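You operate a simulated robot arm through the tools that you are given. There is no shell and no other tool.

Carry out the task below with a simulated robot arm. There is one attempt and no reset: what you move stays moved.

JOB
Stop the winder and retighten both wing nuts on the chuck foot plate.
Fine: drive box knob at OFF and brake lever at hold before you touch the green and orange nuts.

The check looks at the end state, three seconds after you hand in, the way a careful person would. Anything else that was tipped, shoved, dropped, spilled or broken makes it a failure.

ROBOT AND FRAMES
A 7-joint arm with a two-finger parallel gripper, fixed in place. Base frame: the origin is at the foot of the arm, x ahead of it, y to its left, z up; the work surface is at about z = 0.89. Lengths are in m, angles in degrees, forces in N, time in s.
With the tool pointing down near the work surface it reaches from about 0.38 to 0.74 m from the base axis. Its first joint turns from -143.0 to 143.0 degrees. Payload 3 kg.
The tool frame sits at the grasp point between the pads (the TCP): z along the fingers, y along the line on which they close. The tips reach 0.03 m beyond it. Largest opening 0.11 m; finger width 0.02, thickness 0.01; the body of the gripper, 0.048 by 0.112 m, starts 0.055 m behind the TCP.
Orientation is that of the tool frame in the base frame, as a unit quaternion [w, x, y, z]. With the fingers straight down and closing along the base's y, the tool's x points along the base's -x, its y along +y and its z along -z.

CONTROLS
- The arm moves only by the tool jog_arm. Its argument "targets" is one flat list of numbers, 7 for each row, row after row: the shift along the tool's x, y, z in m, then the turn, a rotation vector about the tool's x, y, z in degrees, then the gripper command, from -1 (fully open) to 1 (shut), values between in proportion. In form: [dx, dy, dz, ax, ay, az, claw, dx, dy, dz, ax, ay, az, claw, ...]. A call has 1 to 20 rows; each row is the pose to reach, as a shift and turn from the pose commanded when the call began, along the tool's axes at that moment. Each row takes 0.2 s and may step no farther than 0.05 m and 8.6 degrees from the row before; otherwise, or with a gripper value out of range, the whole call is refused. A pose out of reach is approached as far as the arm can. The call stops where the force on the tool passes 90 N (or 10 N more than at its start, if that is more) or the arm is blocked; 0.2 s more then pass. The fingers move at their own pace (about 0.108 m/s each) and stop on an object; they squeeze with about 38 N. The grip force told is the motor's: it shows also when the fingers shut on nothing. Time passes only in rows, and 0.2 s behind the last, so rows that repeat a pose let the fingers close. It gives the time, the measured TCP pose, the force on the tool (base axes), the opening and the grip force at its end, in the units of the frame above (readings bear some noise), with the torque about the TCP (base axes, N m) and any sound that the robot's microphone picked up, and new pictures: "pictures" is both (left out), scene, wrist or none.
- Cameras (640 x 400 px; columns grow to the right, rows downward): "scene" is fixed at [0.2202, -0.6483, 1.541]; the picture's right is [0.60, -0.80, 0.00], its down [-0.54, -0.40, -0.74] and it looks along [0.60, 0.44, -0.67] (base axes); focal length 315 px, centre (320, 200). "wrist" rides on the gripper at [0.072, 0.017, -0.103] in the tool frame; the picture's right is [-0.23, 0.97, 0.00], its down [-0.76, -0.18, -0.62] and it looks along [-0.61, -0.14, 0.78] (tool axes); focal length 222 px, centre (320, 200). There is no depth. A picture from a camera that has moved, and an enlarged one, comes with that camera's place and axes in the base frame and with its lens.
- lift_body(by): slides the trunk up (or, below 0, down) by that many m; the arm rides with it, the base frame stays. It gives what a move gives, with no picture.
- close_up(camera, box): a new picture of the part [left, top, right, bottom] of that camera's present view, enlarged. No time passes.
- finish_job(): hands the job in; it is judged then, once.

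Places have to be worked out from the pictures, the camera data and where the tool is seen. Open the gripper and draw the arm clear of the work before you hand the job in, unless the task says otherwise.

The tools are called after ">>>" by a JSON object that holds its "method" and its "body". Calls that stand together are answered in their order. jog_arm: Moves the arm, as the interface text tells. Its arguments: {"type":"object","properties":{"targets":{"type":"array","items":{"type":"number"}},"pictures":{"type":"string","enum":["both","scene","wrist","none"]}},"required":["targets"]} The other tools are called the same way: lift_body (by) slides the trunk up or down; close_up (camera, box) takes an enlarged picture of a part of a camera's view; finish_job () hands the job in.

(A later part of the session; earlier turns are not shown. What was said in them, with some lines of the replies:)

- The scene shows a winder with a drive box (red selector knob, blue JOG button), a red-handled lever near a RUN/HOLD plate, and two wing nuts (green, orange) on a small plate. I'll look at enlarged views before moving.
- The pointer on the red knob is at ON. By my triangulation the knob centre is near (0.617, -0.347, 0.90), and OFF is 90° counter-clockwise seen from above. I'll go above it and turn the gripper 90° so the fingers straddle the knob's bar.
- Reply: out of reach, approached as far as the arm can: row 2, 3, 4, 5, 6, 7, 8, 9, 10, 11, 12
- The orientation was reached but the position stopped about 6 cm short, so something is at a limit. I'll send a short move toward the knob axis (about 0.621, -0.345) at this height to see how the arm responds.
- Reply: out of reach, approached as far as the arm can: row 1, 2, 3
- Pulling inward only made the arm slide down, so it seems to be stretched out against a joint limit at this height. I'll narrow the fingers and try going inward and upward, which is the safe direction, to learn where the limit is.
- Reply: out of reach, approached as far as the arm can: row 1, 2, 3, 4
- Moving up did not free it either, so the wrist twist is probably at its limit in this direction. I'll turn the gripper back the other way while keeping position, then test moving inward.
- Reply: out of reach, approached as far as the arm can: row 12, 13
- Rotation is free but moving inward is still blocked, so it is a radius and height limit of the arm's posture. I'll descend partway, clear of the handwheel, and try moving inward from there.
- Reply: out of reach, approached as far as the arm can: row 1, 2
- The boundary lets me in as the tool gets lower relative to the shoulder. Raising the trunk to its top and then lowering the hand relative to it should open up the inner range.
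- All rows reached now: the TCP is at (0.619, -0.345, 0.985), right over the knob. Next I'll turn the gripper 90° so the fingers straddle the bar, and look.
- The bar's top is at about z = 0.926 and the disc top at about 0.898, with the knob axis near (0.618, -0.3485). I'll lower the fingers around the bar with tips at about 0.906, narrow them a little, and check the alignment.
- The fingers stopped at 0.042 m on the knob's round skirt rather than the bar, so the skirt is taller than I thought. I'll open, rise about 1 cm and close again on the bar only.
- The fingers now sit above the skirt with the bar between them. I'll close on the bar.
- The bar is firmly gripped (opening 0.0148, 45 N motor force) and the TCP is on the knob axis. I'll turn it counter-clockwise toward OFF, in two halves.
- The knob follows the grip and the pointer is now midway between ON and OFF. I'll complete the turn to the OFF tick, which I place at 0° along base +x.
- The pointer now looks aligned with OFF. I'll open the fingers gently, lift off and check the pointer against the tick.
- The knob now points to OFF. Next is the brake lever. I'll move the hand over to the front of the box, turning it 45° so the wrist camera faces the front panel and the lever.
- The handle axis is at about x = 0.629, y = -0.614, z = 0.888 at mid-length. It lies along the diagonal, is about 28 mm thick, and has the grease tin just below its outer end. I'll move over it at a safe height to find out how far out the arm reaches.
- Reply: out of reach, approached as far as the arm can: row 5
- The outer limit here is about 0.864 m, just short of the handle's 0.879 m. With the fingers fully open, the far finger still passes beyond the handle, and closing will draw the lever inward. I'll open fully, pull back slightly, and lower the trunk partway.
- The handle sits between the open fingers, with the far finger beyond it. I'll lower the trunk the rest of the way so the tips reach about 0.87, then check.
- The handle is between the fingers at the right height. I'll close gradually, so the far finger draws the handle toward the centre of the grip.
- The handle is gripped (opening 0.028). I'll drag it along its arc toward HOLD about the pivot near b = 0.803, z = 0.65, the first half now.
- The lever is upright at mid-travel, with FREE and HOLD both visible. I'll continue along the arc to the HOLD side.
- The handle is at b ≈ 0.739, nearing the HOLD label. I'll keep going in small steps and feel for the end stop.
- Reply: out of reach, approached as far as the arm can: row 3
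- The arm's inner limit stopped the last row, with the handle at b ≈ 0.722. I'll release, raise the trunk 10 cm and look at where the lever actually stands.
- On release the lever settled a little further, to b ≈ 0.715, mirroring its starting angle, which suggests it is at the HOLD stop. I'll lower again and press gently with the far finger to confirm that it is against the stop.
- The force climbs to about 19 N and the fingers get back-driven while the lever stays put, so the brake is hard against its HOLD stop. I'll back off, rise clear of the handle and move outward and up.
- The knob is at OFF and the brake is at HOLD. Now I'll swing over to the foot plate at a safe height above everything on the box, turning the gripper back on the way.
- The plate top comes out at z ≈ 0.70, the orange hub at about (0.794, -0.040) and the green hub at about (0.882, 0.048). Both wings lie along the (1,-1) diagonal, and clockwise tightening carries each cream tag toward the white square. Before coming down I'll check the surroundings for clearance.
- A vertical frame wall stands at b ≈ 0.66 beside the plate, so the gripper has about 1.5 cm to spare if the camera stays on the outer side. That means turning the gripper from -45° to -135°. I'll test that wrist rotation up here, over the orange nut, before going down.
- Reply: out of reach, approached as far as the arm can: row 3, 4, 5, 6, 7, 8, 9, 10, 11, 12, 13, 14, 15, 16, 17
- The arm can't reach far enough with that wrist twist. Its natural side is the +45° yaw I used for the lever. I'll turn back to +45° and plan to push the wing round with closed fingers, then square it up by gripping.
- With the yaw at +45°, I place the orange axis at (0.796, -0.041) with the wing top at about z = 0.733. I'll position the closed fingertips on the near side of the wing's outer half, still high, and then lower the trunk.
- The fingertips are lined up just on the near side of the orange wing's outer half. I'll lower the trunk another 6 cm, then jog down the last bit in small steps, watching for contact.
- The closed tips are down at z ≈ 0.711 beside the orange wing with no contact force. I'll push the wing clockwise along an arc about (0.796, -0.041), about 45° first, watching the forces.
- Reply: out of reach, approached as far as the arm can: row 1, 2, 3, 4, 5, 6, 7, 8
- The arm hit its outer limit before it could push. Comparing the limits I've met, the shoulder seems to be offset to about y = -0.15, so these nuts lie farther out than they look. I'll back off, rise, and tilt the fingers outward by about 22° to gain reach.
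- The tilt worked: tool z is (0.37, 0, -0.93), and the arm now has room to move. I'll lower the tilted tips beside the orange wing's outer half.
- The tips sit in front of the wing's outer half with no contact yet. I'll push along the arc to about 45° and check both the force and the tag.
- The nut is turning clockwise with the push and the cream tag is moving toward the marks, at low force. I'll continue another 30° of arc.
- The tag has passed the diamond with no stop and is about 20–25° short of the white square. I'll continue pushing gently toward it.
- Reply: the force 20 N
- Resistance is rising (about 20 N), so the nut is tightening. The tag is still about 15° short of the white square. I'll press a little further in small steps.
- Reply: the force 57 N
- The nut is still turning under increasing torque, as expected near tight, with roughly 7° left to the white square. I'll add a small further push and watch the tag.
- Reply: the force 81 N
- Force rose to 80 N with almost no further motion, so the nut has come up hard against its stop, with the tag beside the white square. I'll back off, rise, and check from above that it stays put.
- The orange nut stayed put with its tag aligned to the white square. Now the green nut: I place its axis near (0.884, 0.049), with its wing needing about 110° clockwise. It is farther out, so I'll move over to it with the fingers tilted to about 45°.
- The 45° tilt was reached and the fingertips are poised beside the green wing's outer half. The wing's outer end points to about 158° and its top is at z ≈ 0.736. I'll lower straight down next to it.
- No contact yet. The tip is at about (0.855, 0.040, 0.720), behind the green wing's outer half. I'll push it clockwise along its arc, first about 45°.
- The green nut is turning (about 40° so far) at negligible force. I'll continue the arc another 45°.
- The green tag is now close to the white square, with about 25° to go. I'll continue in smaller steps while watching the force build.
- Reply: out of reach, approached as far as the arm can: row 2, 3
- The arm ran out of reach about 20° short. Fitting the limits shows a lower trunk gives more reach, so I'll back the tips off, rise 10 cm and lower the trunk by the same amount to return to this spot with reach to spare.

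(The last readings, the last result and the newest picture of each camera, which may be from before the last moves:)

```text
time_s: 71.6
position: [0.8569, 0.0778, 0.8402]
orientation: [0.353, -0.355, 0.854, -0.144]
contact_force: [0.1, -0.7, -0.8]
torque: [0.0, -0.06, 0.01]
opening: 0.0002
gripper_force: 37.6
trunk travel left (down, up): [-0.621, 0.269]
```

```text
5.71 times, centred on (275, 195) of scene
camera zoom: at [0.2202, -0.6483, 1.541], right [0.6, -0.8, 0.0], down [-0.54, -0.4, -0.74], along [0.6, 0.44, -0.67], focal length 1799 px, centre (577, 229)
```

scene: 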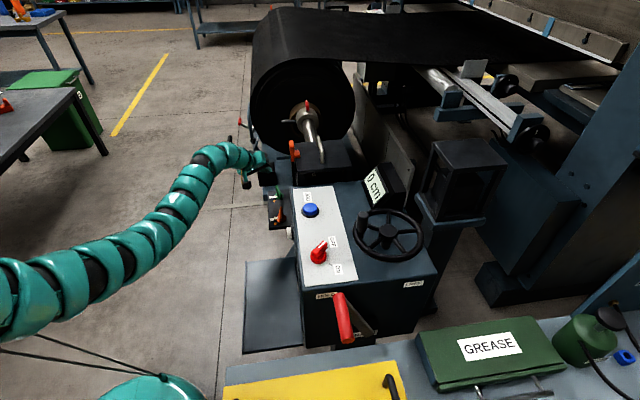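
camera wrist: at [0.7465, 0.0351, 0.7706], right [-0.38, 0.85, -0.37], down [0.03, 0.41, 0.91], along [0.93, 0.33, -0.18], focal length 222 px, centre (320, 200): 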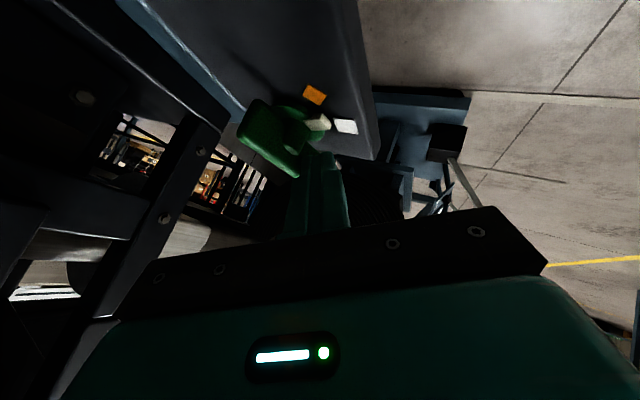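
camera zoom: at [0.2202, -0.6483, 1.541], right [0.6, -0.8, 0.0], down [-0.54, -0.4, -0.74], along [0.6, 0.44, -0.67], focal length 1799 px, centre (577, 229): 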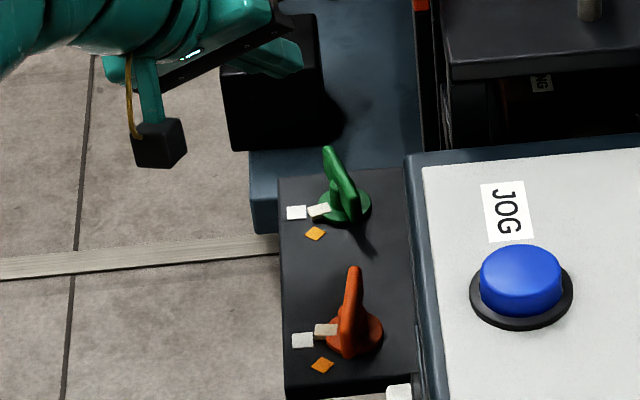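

Both tags are clearly visible from here, and the green nut needs about 20° more. I'll lower the trunk 10 cm to bring the tips back behind the green wing.

>>> {"method": "lift_body", "body": {"by": -0.1}}

>>> {"method": "jog_arm", "body": {"targets": [0, 0, 0, 0, 0, 0, 1], "pictures": "both"}}

>>> {"method": "close_up", "body": {"camera": "wrist", "box": [220, 60, 420, 240]}}

>>> {"method": "close_up", "body": {"camera": "scene", "box": [230, 160, 320, 230]}}

```text
time_s: 72.9
position: [0.8566, 0.0768, 0.7418]
orientation: [0.352, -0.353, 0.855, -0.145]
contact_force: [-0.3, 0.4, -1.0]
torque: [0.03, -0.01, -0.03]
opening: 0.0
gripper_force: 37.6
trunk travel left (down, up): [-0.521, 0.369]
```

```text
time_s: 73.3
position: [0.8586, 0.0793, 0.7401]
orientation: [0.352, -0.354, 0.854, -0.145]
contact_force: [0.4, 0.3, -0.2]
torque: [0.0, 0.02, 0.02]
opening: 0.0
gripper_force: 37.3
trunk travel left (down, up): [-0.521, 0.369]
camera wrist: at [0.7405, 0.0384, 0.769], right [-0.38, 0.85, -0.37], down [0.03, 0.41, 0.91], along [0.93, 0.33, -0.18], focal length 222 px, centre (320, 200)
```

scene: 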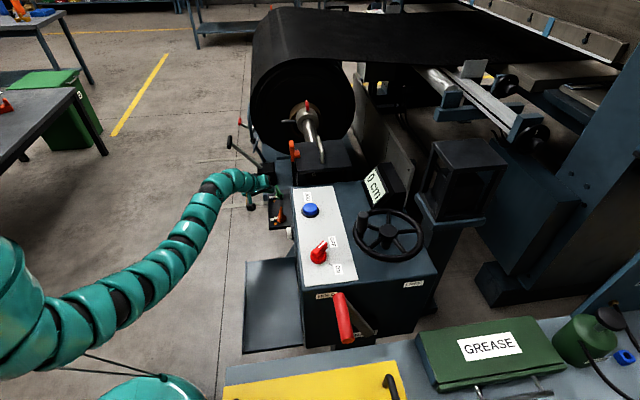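
wrist: 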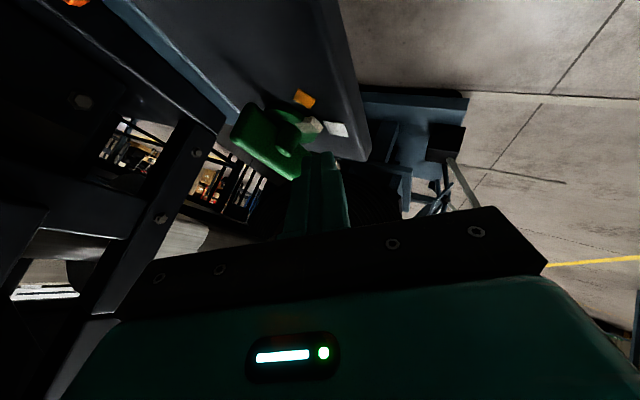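

```text
2.22 times, centred on (320, 150) of wrist
camera zoom: at [0.7405, 0.0384, 0.769], right [-0.38, 0.85, -0.37], down [0.03, 0.41, 0.91], along [0.93, 0.33, -0.18], focal length 494 px, centre (320, 311)
```

zoom: 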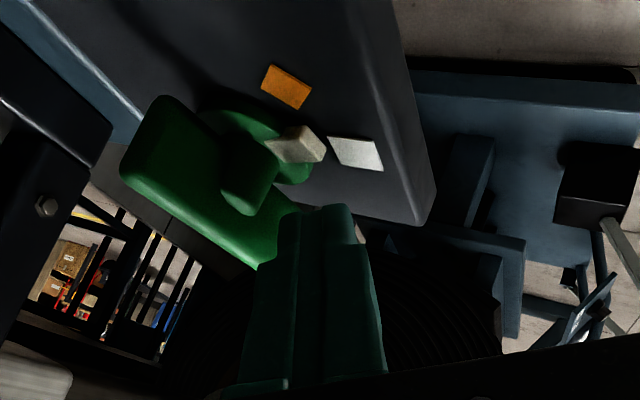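

```text
5.71 times, centred on (275, 195) of scene
camera zoom: at [0.2202, -0.6483, 1.541], right [0.6, -0.8, 0.0], down [-0.54, -0.4, -0.74], along [0.6, 0.44, -0.67], focal length 1799 px, centre (577, 229)
```

zoom: 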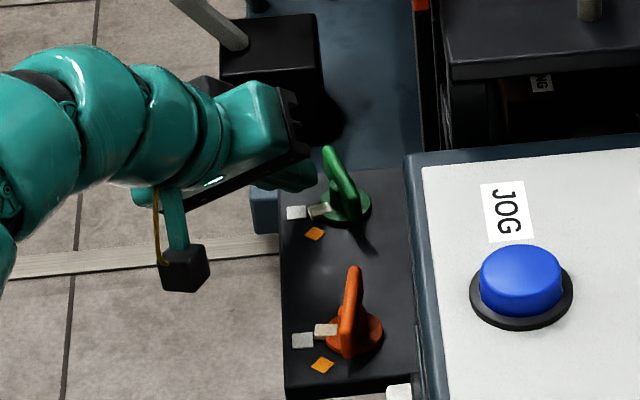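

>>> {"method": "jog_arm", "body": {"targets": [-0.0001, -0.0055, 0.004, 0, 0, 0, 1, -0.001, -0.0068, 0.0056, 0, 0, 0, 1, -0.002, -0.008, 0.0071, 0, 0, 0, 1, -0.0027, -0.0095, 0.0086, 0, 0, 0, 1, -0.0033, -0.0109, 0.01, 0, 0, 0, 1], "pictures": "wrist"}}

>>> {"method": "close_up", "body": {"camera": "wrist", "box": [220, 60, 420, 240]}}

>>> {"method": "close_up", "body": {"camera": "scene", "box": [250, 175, 310, 225]}}

```text
time_s: 74.5
position: [0.8701, 0.0747, 0.7419]
orientation: [0.353, -0.354, 0.854, -0.144]
contact_force: [-18.4, 1.0, 0.3]
torque: [0.03, 0.41, -0.21]
opening: 0.0
gripper_force: 37.9
trunk travel left (down, up): [-0.521, 0.369]
camera wrist: at [0.7527, 0.0345, 0.7698], right [-0.38, 0.85, -0.37], down [0.03, 0.41, 0.91], along [0.93, 0.33, -0.18], focal length 222 px, centre (320, 200)
```

wrist: 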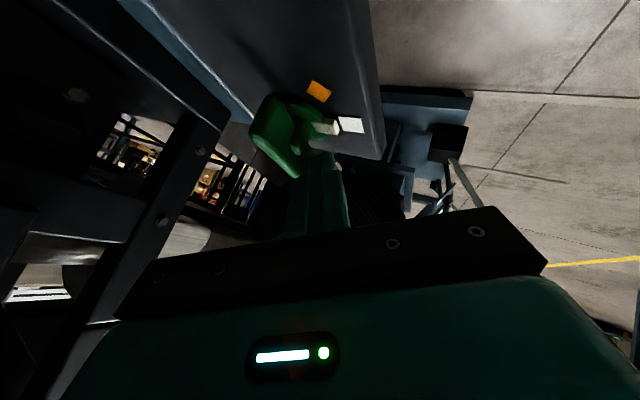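

```text
2.22 times, centred on (320, 150) of wrist
camera zoom: at [0.7527, 0.0345, 0.7698], right [-0.38, 0.85, -0.37], down [0.03, 0.41, 0.91], along [0.93, 0.33, -0.18], focal length 494 px, centre (320, 311)
```

zoom: 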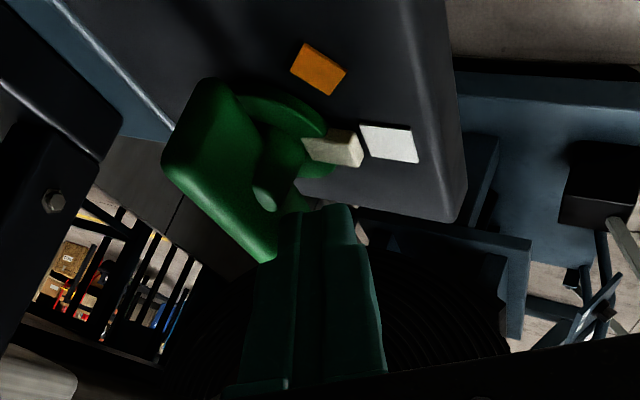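

```text
8.00 times, centred on (280, 200) of scene
camera zoom: at [0.2202, -0.6483, 1.541], right [0.6, -0.8, 0.0], down [-0.54, -0.4, -0.74], along [0.6, 0.44, -0.67], focal length 2519 px, centre (640, 200)
```

zoom: 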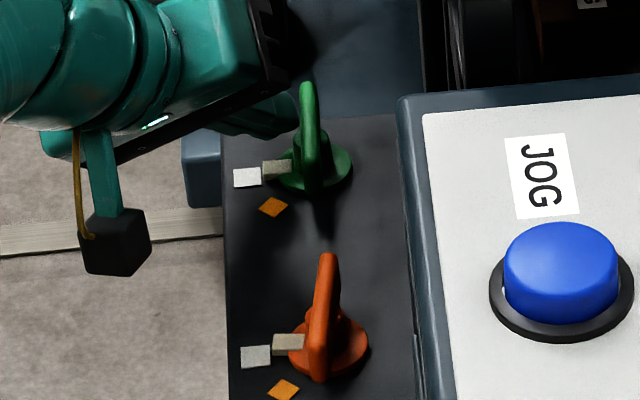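

The green nut is tightening (18 N) and is about 10–15° behind the orange nut's final angle. I'll press on in small steps.

>>> {"method": "jog_arm", "body": {"targets": [-0.0003, -0.0017, 0.0014, 0, 0, 0, 1, -0.0006, -0.0034, 0.0028, 0, 0, 0, 1, -0.0009, -0.0051, 0.0042, 0, 0, 0, 1, -0.0009, -0.0051, 0.0042, 0, 0, 0, 1], "pictures": "wrist"}}

>>> {"method": "close_up", "body": {"camera": "wrist", "box": [220, 60, 420, 240]}}

>>> {"method": "close_up", "body": {"camera": "scene", "box": [250, 175, 310, 225]}}

```text
time_s: 75.5
position: [0.8738, 0.0756, 0.7417]
orientation: [0.352, -0.355, 0.854, -0.143]
contact_force: [-54.6, 17.1, -8.1]
torque: [0.46, 1.31, -0.31]
opening: 0.0001
gripper_force: 37.6
trunk travel left (down, up): [-0.521, 0.369]
camera wrist: at [0.7565, 0.0342, 0.77], right [-0.38, 0.85, -0.37], down [0.03, 0.41, 0.91], along [0.92, 0.34, -0.18], focal length 222 px, centre (320, 200)
```

wrist: 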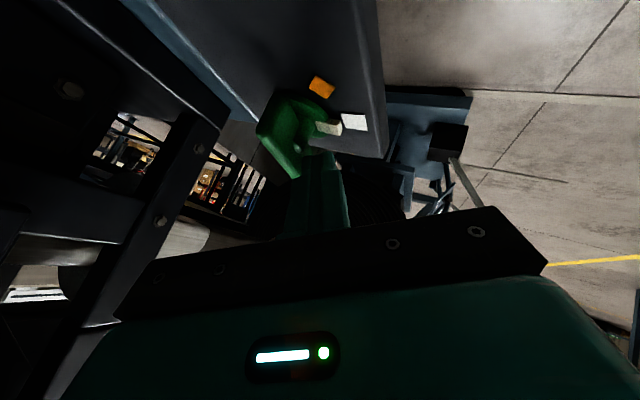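

```text
2.22 times, centred on (320, 150) of wrist
camera zoom: at [0.7565, 0.0342, 0.77], right [-0.38, 0.85, -0.37], down [0.03, 0.41, 0.91], along [0.92, 0.34, -0.18], focal length 494 px, centre (320, 311)
```

zoom: 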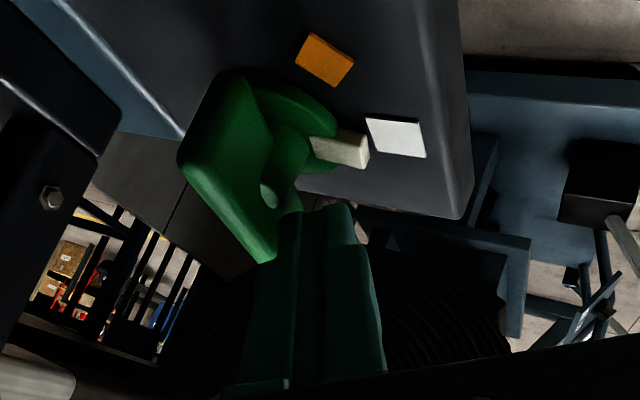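

```text
8.00 times, centred on (280, 200) of scene
camera zoom: at [0.2202, -0.6483, 1.541], right [0.6, -0.8, 0.0], down [-0.54, -0.4, -0.74], along [0.6, 0.44, -0.67], focal length 2519 px, centre (640, 200)
```

zoom: 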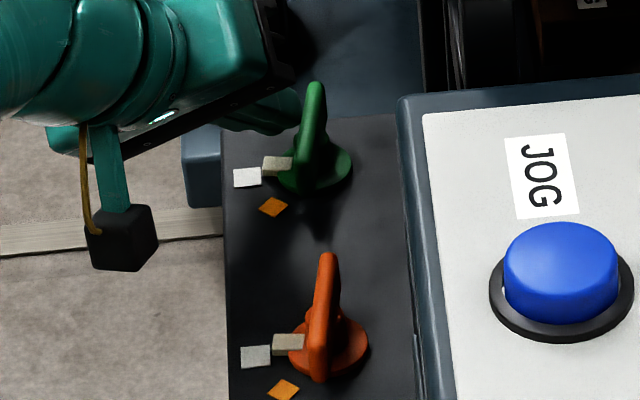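

The green nut now matches the orange one almost exactly, under 57 N. One last small push will make sure it is fully seated against its stop.

>>> {"method": "jog_arm", "body": {"targets": [-0.0001, -0.0014, 0.0011, 0, 0, 0, 1, -0.0002, -0.0028, 0.0021, 0, 0, 0, 1, -0.0002, -0.0028, 0.0021, 0, 0, 0, 1], "pictures": "wrist"}}

>>> {"method": "close_up", "body": {"camera": "scene", "box": [250, 175, 310, 225]}}

```text
time_s: 76.3
position: [0.8749, 0.0753, 0.7416]
orientation: [0.353, -0.356, 0.854, -0.142]
contact_force: [-77.7, 22.2, -11.1]
torque: [0.56, 1.89, -0.51]
opening: 0.0
gripper_force: 37.5
trunk travel left (down, up): [-0.521, 0.369]
camera wrist: at [0.7581, 0.0343, 0.7703], right [-0.38, 0.85, -0.36], down [0.03, 0.41, 0.91], along [0.92, 0.34, -0.18], focal length 222 px, centre (320, 200)
```

wrist: 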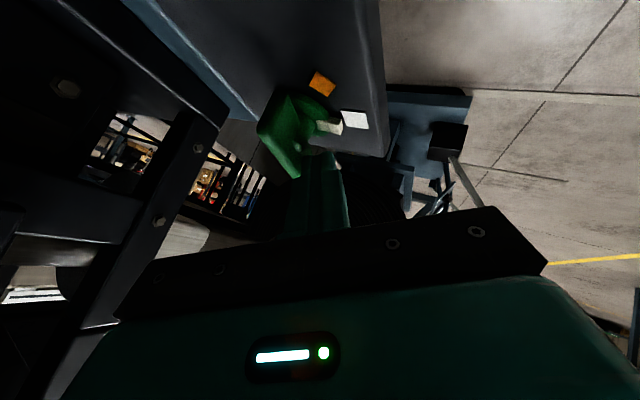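

```text
8.00 times, centred on (280, 200) of scene
camera zoom: at [0.2202, -0.6483, 1.541], right [0.6, -0.8, 0.0], down [-0.54, -0.4, -0.74], along [0.6, 0.44, -0.67], focal length 2519 px, centre (640, 200)
```

zoom: 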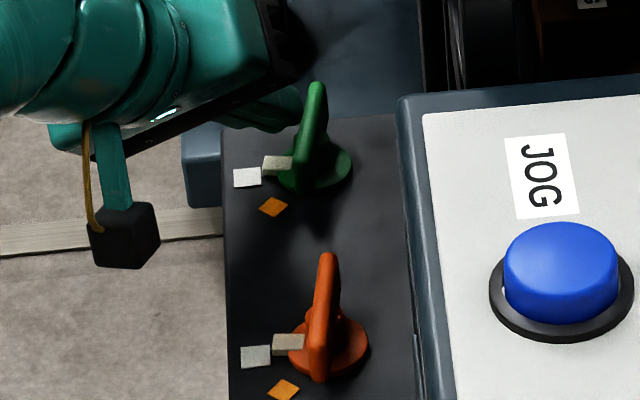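

At 80 N with only 1 mm of give, the green nut is seated like the orange one. I'll back the tips off and rise clear to check both nuts.

>>> {"method": "jog_arm", "body": {"targets": [0.0003, 0.004, -0.003, 0, 0, 0, 1, 0.0006, 0.0095, -0.0072, 0, 0, 0, 1, -0.0145, -0.0054, -0.0285, 0, 0, 0, 1, -0.0295, -0.0204, -0.0497, 0, 0, 0, 1, -0.0496, -0.0403, -0.0781, 0, 0, 0, 1], "pictures": "both"}}

>>> {"method": "close_up", "body": {"camera": "scene", "box": [255, 175, 305, 230]}}

>>> {"method": "close_up", "body": {"camera": "wrist", "box": [240, 0, 420, 160]}}

```text
time_s: 77.5
position: [0.8712, 0.0719, 0.8422]
orientation: [0.353, -0.353, 0.854, -0.145]
contact_force: [0.1, 0.7, -0.6]
torque: [-0.03, -0.02, 0.01]
opening: 0.0
gripper_force: 37.7
trunk travel left (down, up): [-0.521, 0.369]
camera wrist: at [0.7543, 0.0329, 0.8705], right [-0.37, 0.85, -0.37], down [0.03, 0.41, 0.91], along [0.93, 0.33, -0.18], focal length 222 px, centre (320, 200)
```

scene: 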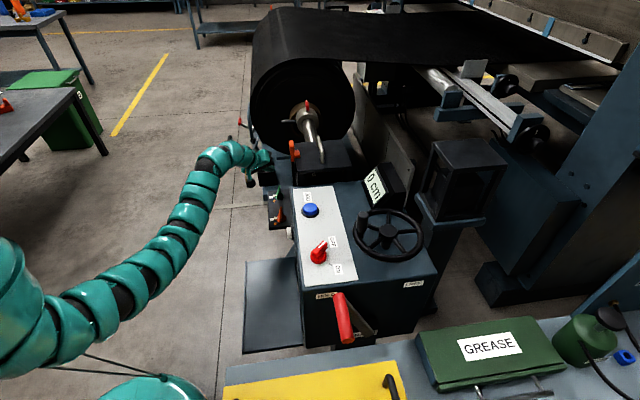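
wrist: 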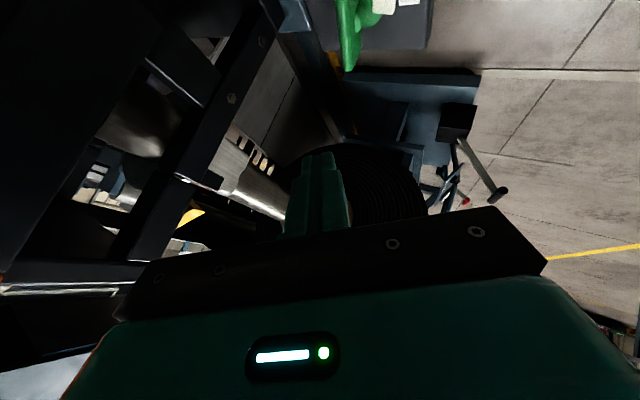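

```text
7.27 times, centred on (280, 202) of scene
camera zoom: at [0.2202, -0.6483, 1.541], right [0.6, -0.8, 0.0], down [-0.54, -0.4, -0.74], along [0.6, 0.44, -0.67], focal length 2290 px, centre (611, 182)
```

zoom: 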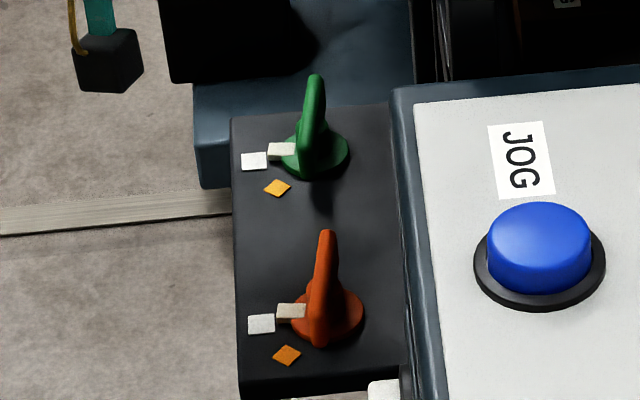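

```text
2.50 times, centred on (330, 80) of wrist
camera zoom: at [0.7543, 0.0329, 0.8705], right [-0.37, 0.85, -0.37], down [0.03, 0.41, 0.91], along [0.93, 0.33, -0.18], focal length 555 px, centre (295, 500)
```

zoom: 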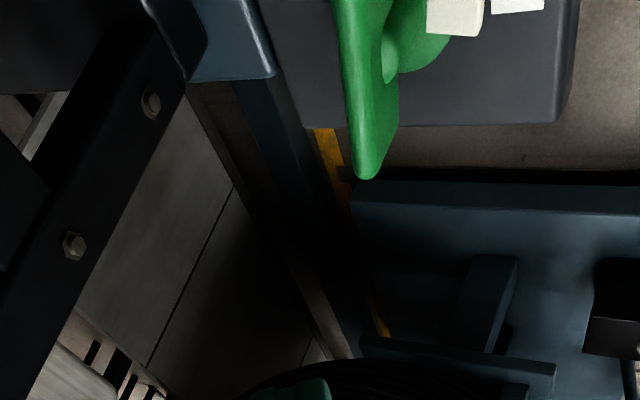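

Both tags now point at their white squares and stayed there after release. I'll draw the hand back toward the base, straighten it and open the gripper, so I can inspect everything from above.

>>> {"method": "jog_arm", "body": {"targets": [0.015, 0.0151, -0.0354, 0, 0, 0, 1, 0.03, 0.0302, -0.0707, 0, 0, 0, 1, 0.045, 0.0453, -0.1061, 0, 0, 0, 1, 0.045, 0.0453, -0.1061, -5.3, 5.3, 0, 0.5, 0.045, 0.0453, -0.1061, -10.6, 10.6, 0, 0, 0.045, 0.0453, -0.1061, -15.9, 15.9, 0, -0.2, 0.045, 0.0453, -0.1061, -21.2, 21.2, 0, -0.2, 0.045, 0.0453, -0.1061, -26.5, 26.5, 0, -0.2, 0.045, 0.0453, -0.1061, -31.8, 31.8, 0, -0.2], "pictures": "both"}}

```text
time_s: 79.5
position: [0.7509, 0.074, 0.8726]
orientation: [0.0, -0.381, 0.924, 0.004]
contact_force: [-0.8, 0.8, -0.5]
torque: [-0.03, -0.03, 0.0]
opening: 0.0661
gripper_force: 0.2
trunk travel left (down, up): [-0.521, 0.369]
camera wrist: at [0.6882, 0.0344, 0.9754], right [-0.53, 0.85, 0.01], down [0.67, 0.41, 0.62], along [0.53, 0.33, -0.78], focal length 222 px, centre (320, 200)
```

scene: 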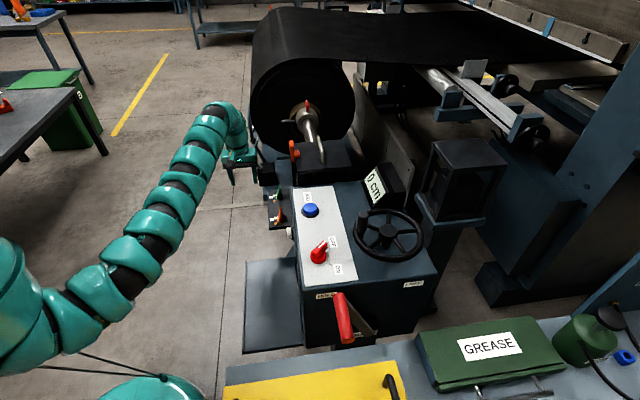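
wrist: 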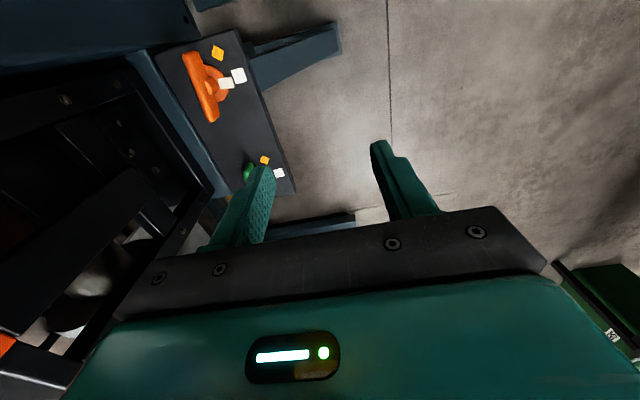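

>>> {"method": "lift_body", "body": {"by": 0.2}}

>>> {"method": "jog_arm", "body": {"targets": [-0.01, 0.02, 0, 0, 0, 0, -0.2, -0.02, 0.04, 0, 0, 0, 0, -0.2], "pictures": "both"}}

>>> {"method": "close_up", "body": {"camera": "wrist", "box": [180, 40, 340, 180]}}

>>> {"method": "close_up", "body": {"camera": "scene", "box": [250, 170, 450, 362]}}

```text
time_s: 81.7
position: [0.7514, 0.0764, 1.0713]
orientation: [-0.001, -0.383, 0.924, 0.002]
contact_force: [0.2, 0.2, -0.5]
torque: [-0.02, 0.01, 0.02]
opening: 0.0658
gripper_force: 0.0
trunk travel left (down, up): [-0.721, 0.169]
```

```text
time_s: 82.3
position: [0.7366, 0.118, 1.0722]
orientation: [-0.002, -0.383, 0.924, 0.002]
contact_force: [0.0, 0.5, -0.5]
torque: [-0.02, 0.04, 0.0]
opening: 0.066
gripper_force: 0.1
trunk travel left (down, up): [-0.721, 0.169]
camera wrist: at [0.6737, 0.0772, 1.1753], right [-0.53, 0.85, 0.0], down [0.67, 0.41, 0.62], along [0.53, 0.33, -0.78], focal length 222 px, centre (320, 200)
```

scene: 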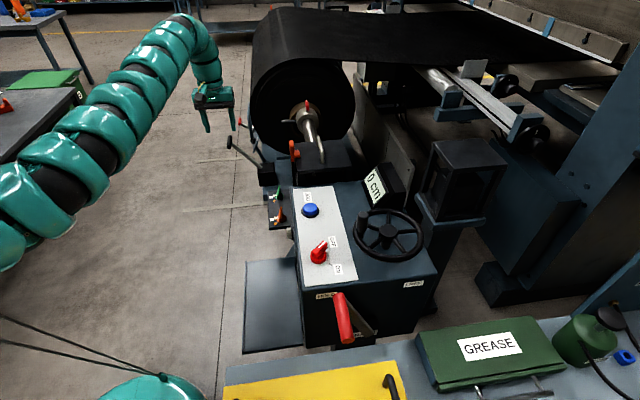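
wrist: 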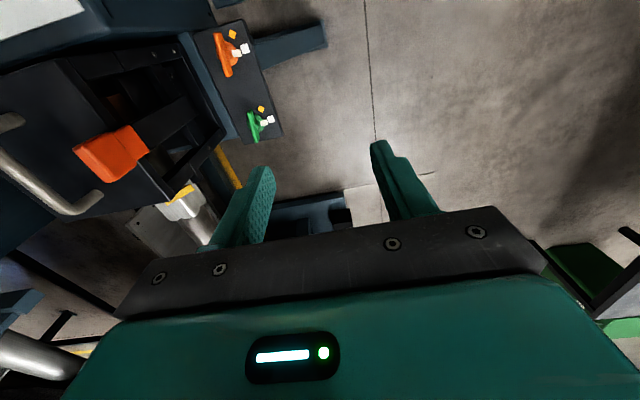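

```text
2.86 times, centred on (260, 110) of wrist
camera zoom: at [0.6737, 0.0772, 1.1753], right [-0.53, 0.85, 0.0], down [0.67, 0.41, 0.62], along [0.53, 0.33, -0.78], focal length 635 px, centre (491, 457)
```

zoom: 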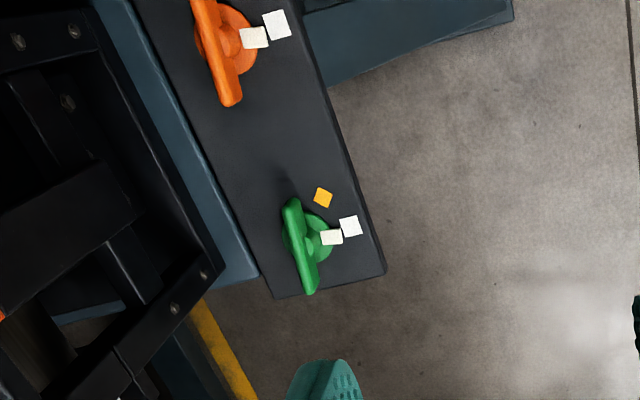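

```text
2.08 times, centred on (350, 266) of scene
camera zoom: at [0.2202, -0.6483, 1.541], right [0.6, -0.8, 0.0], down [-0.54, -0.4, -0.74], along [0.6, 0.44, -0.67], focal length 656 px, centre (258, 62)
```

zoom: 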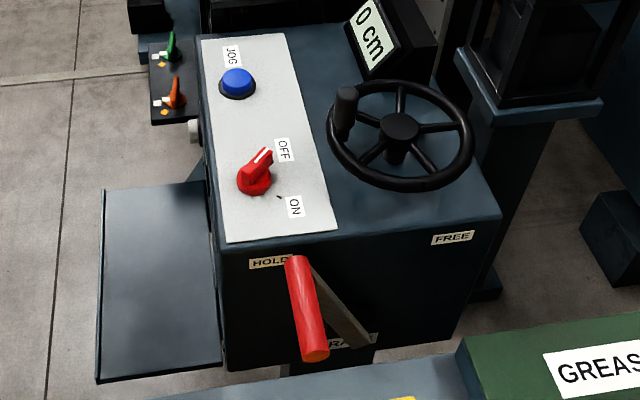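

>>> {"method": "close_up", "body": {"camera": "wrist", "box": [205, 20, 295, 150]}}

>>> {"method": "close_up", "body": {"camera": "scene", "box": [258, 178, 302, 228]}}

```text
3.08 times, centred on (250, 85) of wrist
camera zoom: at [0.6737, 0.0772, 1.1753], right [-0.53, 0.85, 0.0], down [0.67, 0.41, 0.62], along [0.53, 0.33, -0.78], focal length 684 px, centre (535, 554)
```

zoom: 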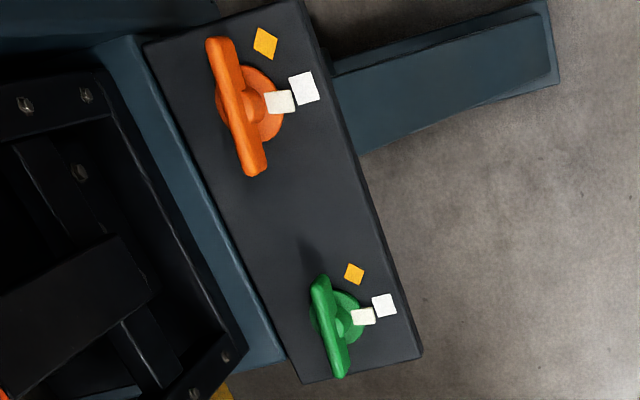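

```text
8.00 times, centred on (280, 203) of scene
camera zoom: at [0.2202, -0.6483, 1.541], right [0.6, -0.8, 0.0], down [-0.54, -0.4, -0.74], along [0.6, 0.44, -0.67], focal length 2519 px, centre (640, 176)
```

zoom: 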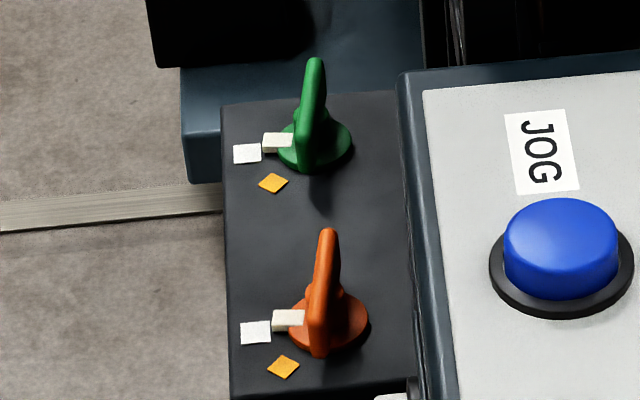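

Both cream tags meet their white squares, both wings sit at the same angle, the knob is at OFF and the lever is at HOLD. I'll open the gripper fully and draw the arm a little farther back before handing in.

>>> {"method": "jog_arm", "body": {"targets": [0.01, 0.015, -0.01, 0, 0, 0, -0.6, 0.02, 0.03, -0.02, 0, 0, 0, -1, 0.02, 0.03, -0.02, 0, 0, 0, -1, 0.02, 0.03, -0.02, 0, 0, 0, -1], "pictures": "both"}}

```text
time_s: 83.3
position: [0.7003, 0.1263, 1.0914]
orientation: [-0.001, -0.383, 0.924, 0.002]
contact_force: [-0.5, 0.3, -0.3]
torque: [0.0, -0.02, 0.02]
opening: 0.11
gripper_force: 0.1
trunk travel left (down, up): [-0.721, 0.169]
camera wrist: at [0.6384, 0.0861, 1.1941], right [-0.53, 0.85, 0.0], down [0.67, 0.41, 0.62], along [0.53, 0.33, -0.78], focal length 222 px, centre (320, 200)
```

scene: 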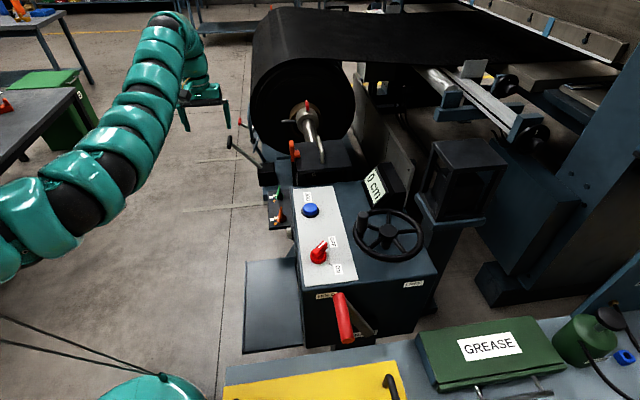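
wrist: 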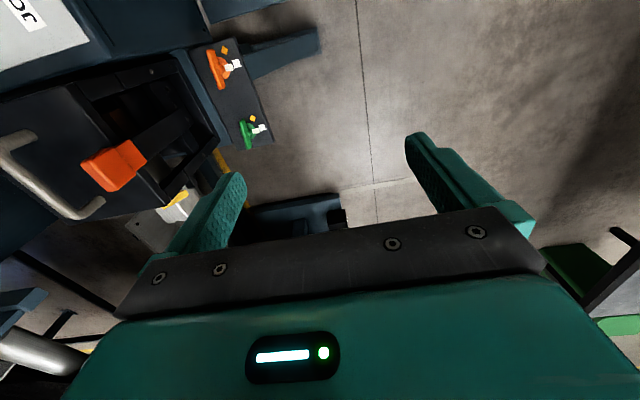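

The gripper is open and the arm is clear of the machine. The knob reads OFF, the brake is at HOLD, both wing nuts are tight at their white marks, and I see nothing else disturbed. I'm handing in the job.

>>> {"method": "finish_job", "body": {}}

```text
The job is handed in.
```

The winder is stopped and both wing nuts on the chuck foot plate are tight. I've handed the job in.

- **Drive box knob:** turned from ON to OFF; the pointer lines up with the OFF tick.
- **Brake lever:** moved from FREE to HOLD. It would not move any further when I pressed it with about 19 N, so it is against its stop.
- **Orange and green nuts:** I turned these only after the knob and lever were set. I pushed both clockwise until they stopped at about 80 N, with each cream tag at the white square on the plate. They stayed there after I let go.

No label says which mark on the plate means tight. I took it to be the white square: both nuts turned past the orange diamond easily and only stopped at the white square.

The gripper is open and the arm is clear of the machine. I saw nothing else moved or knocked in the last pictures.
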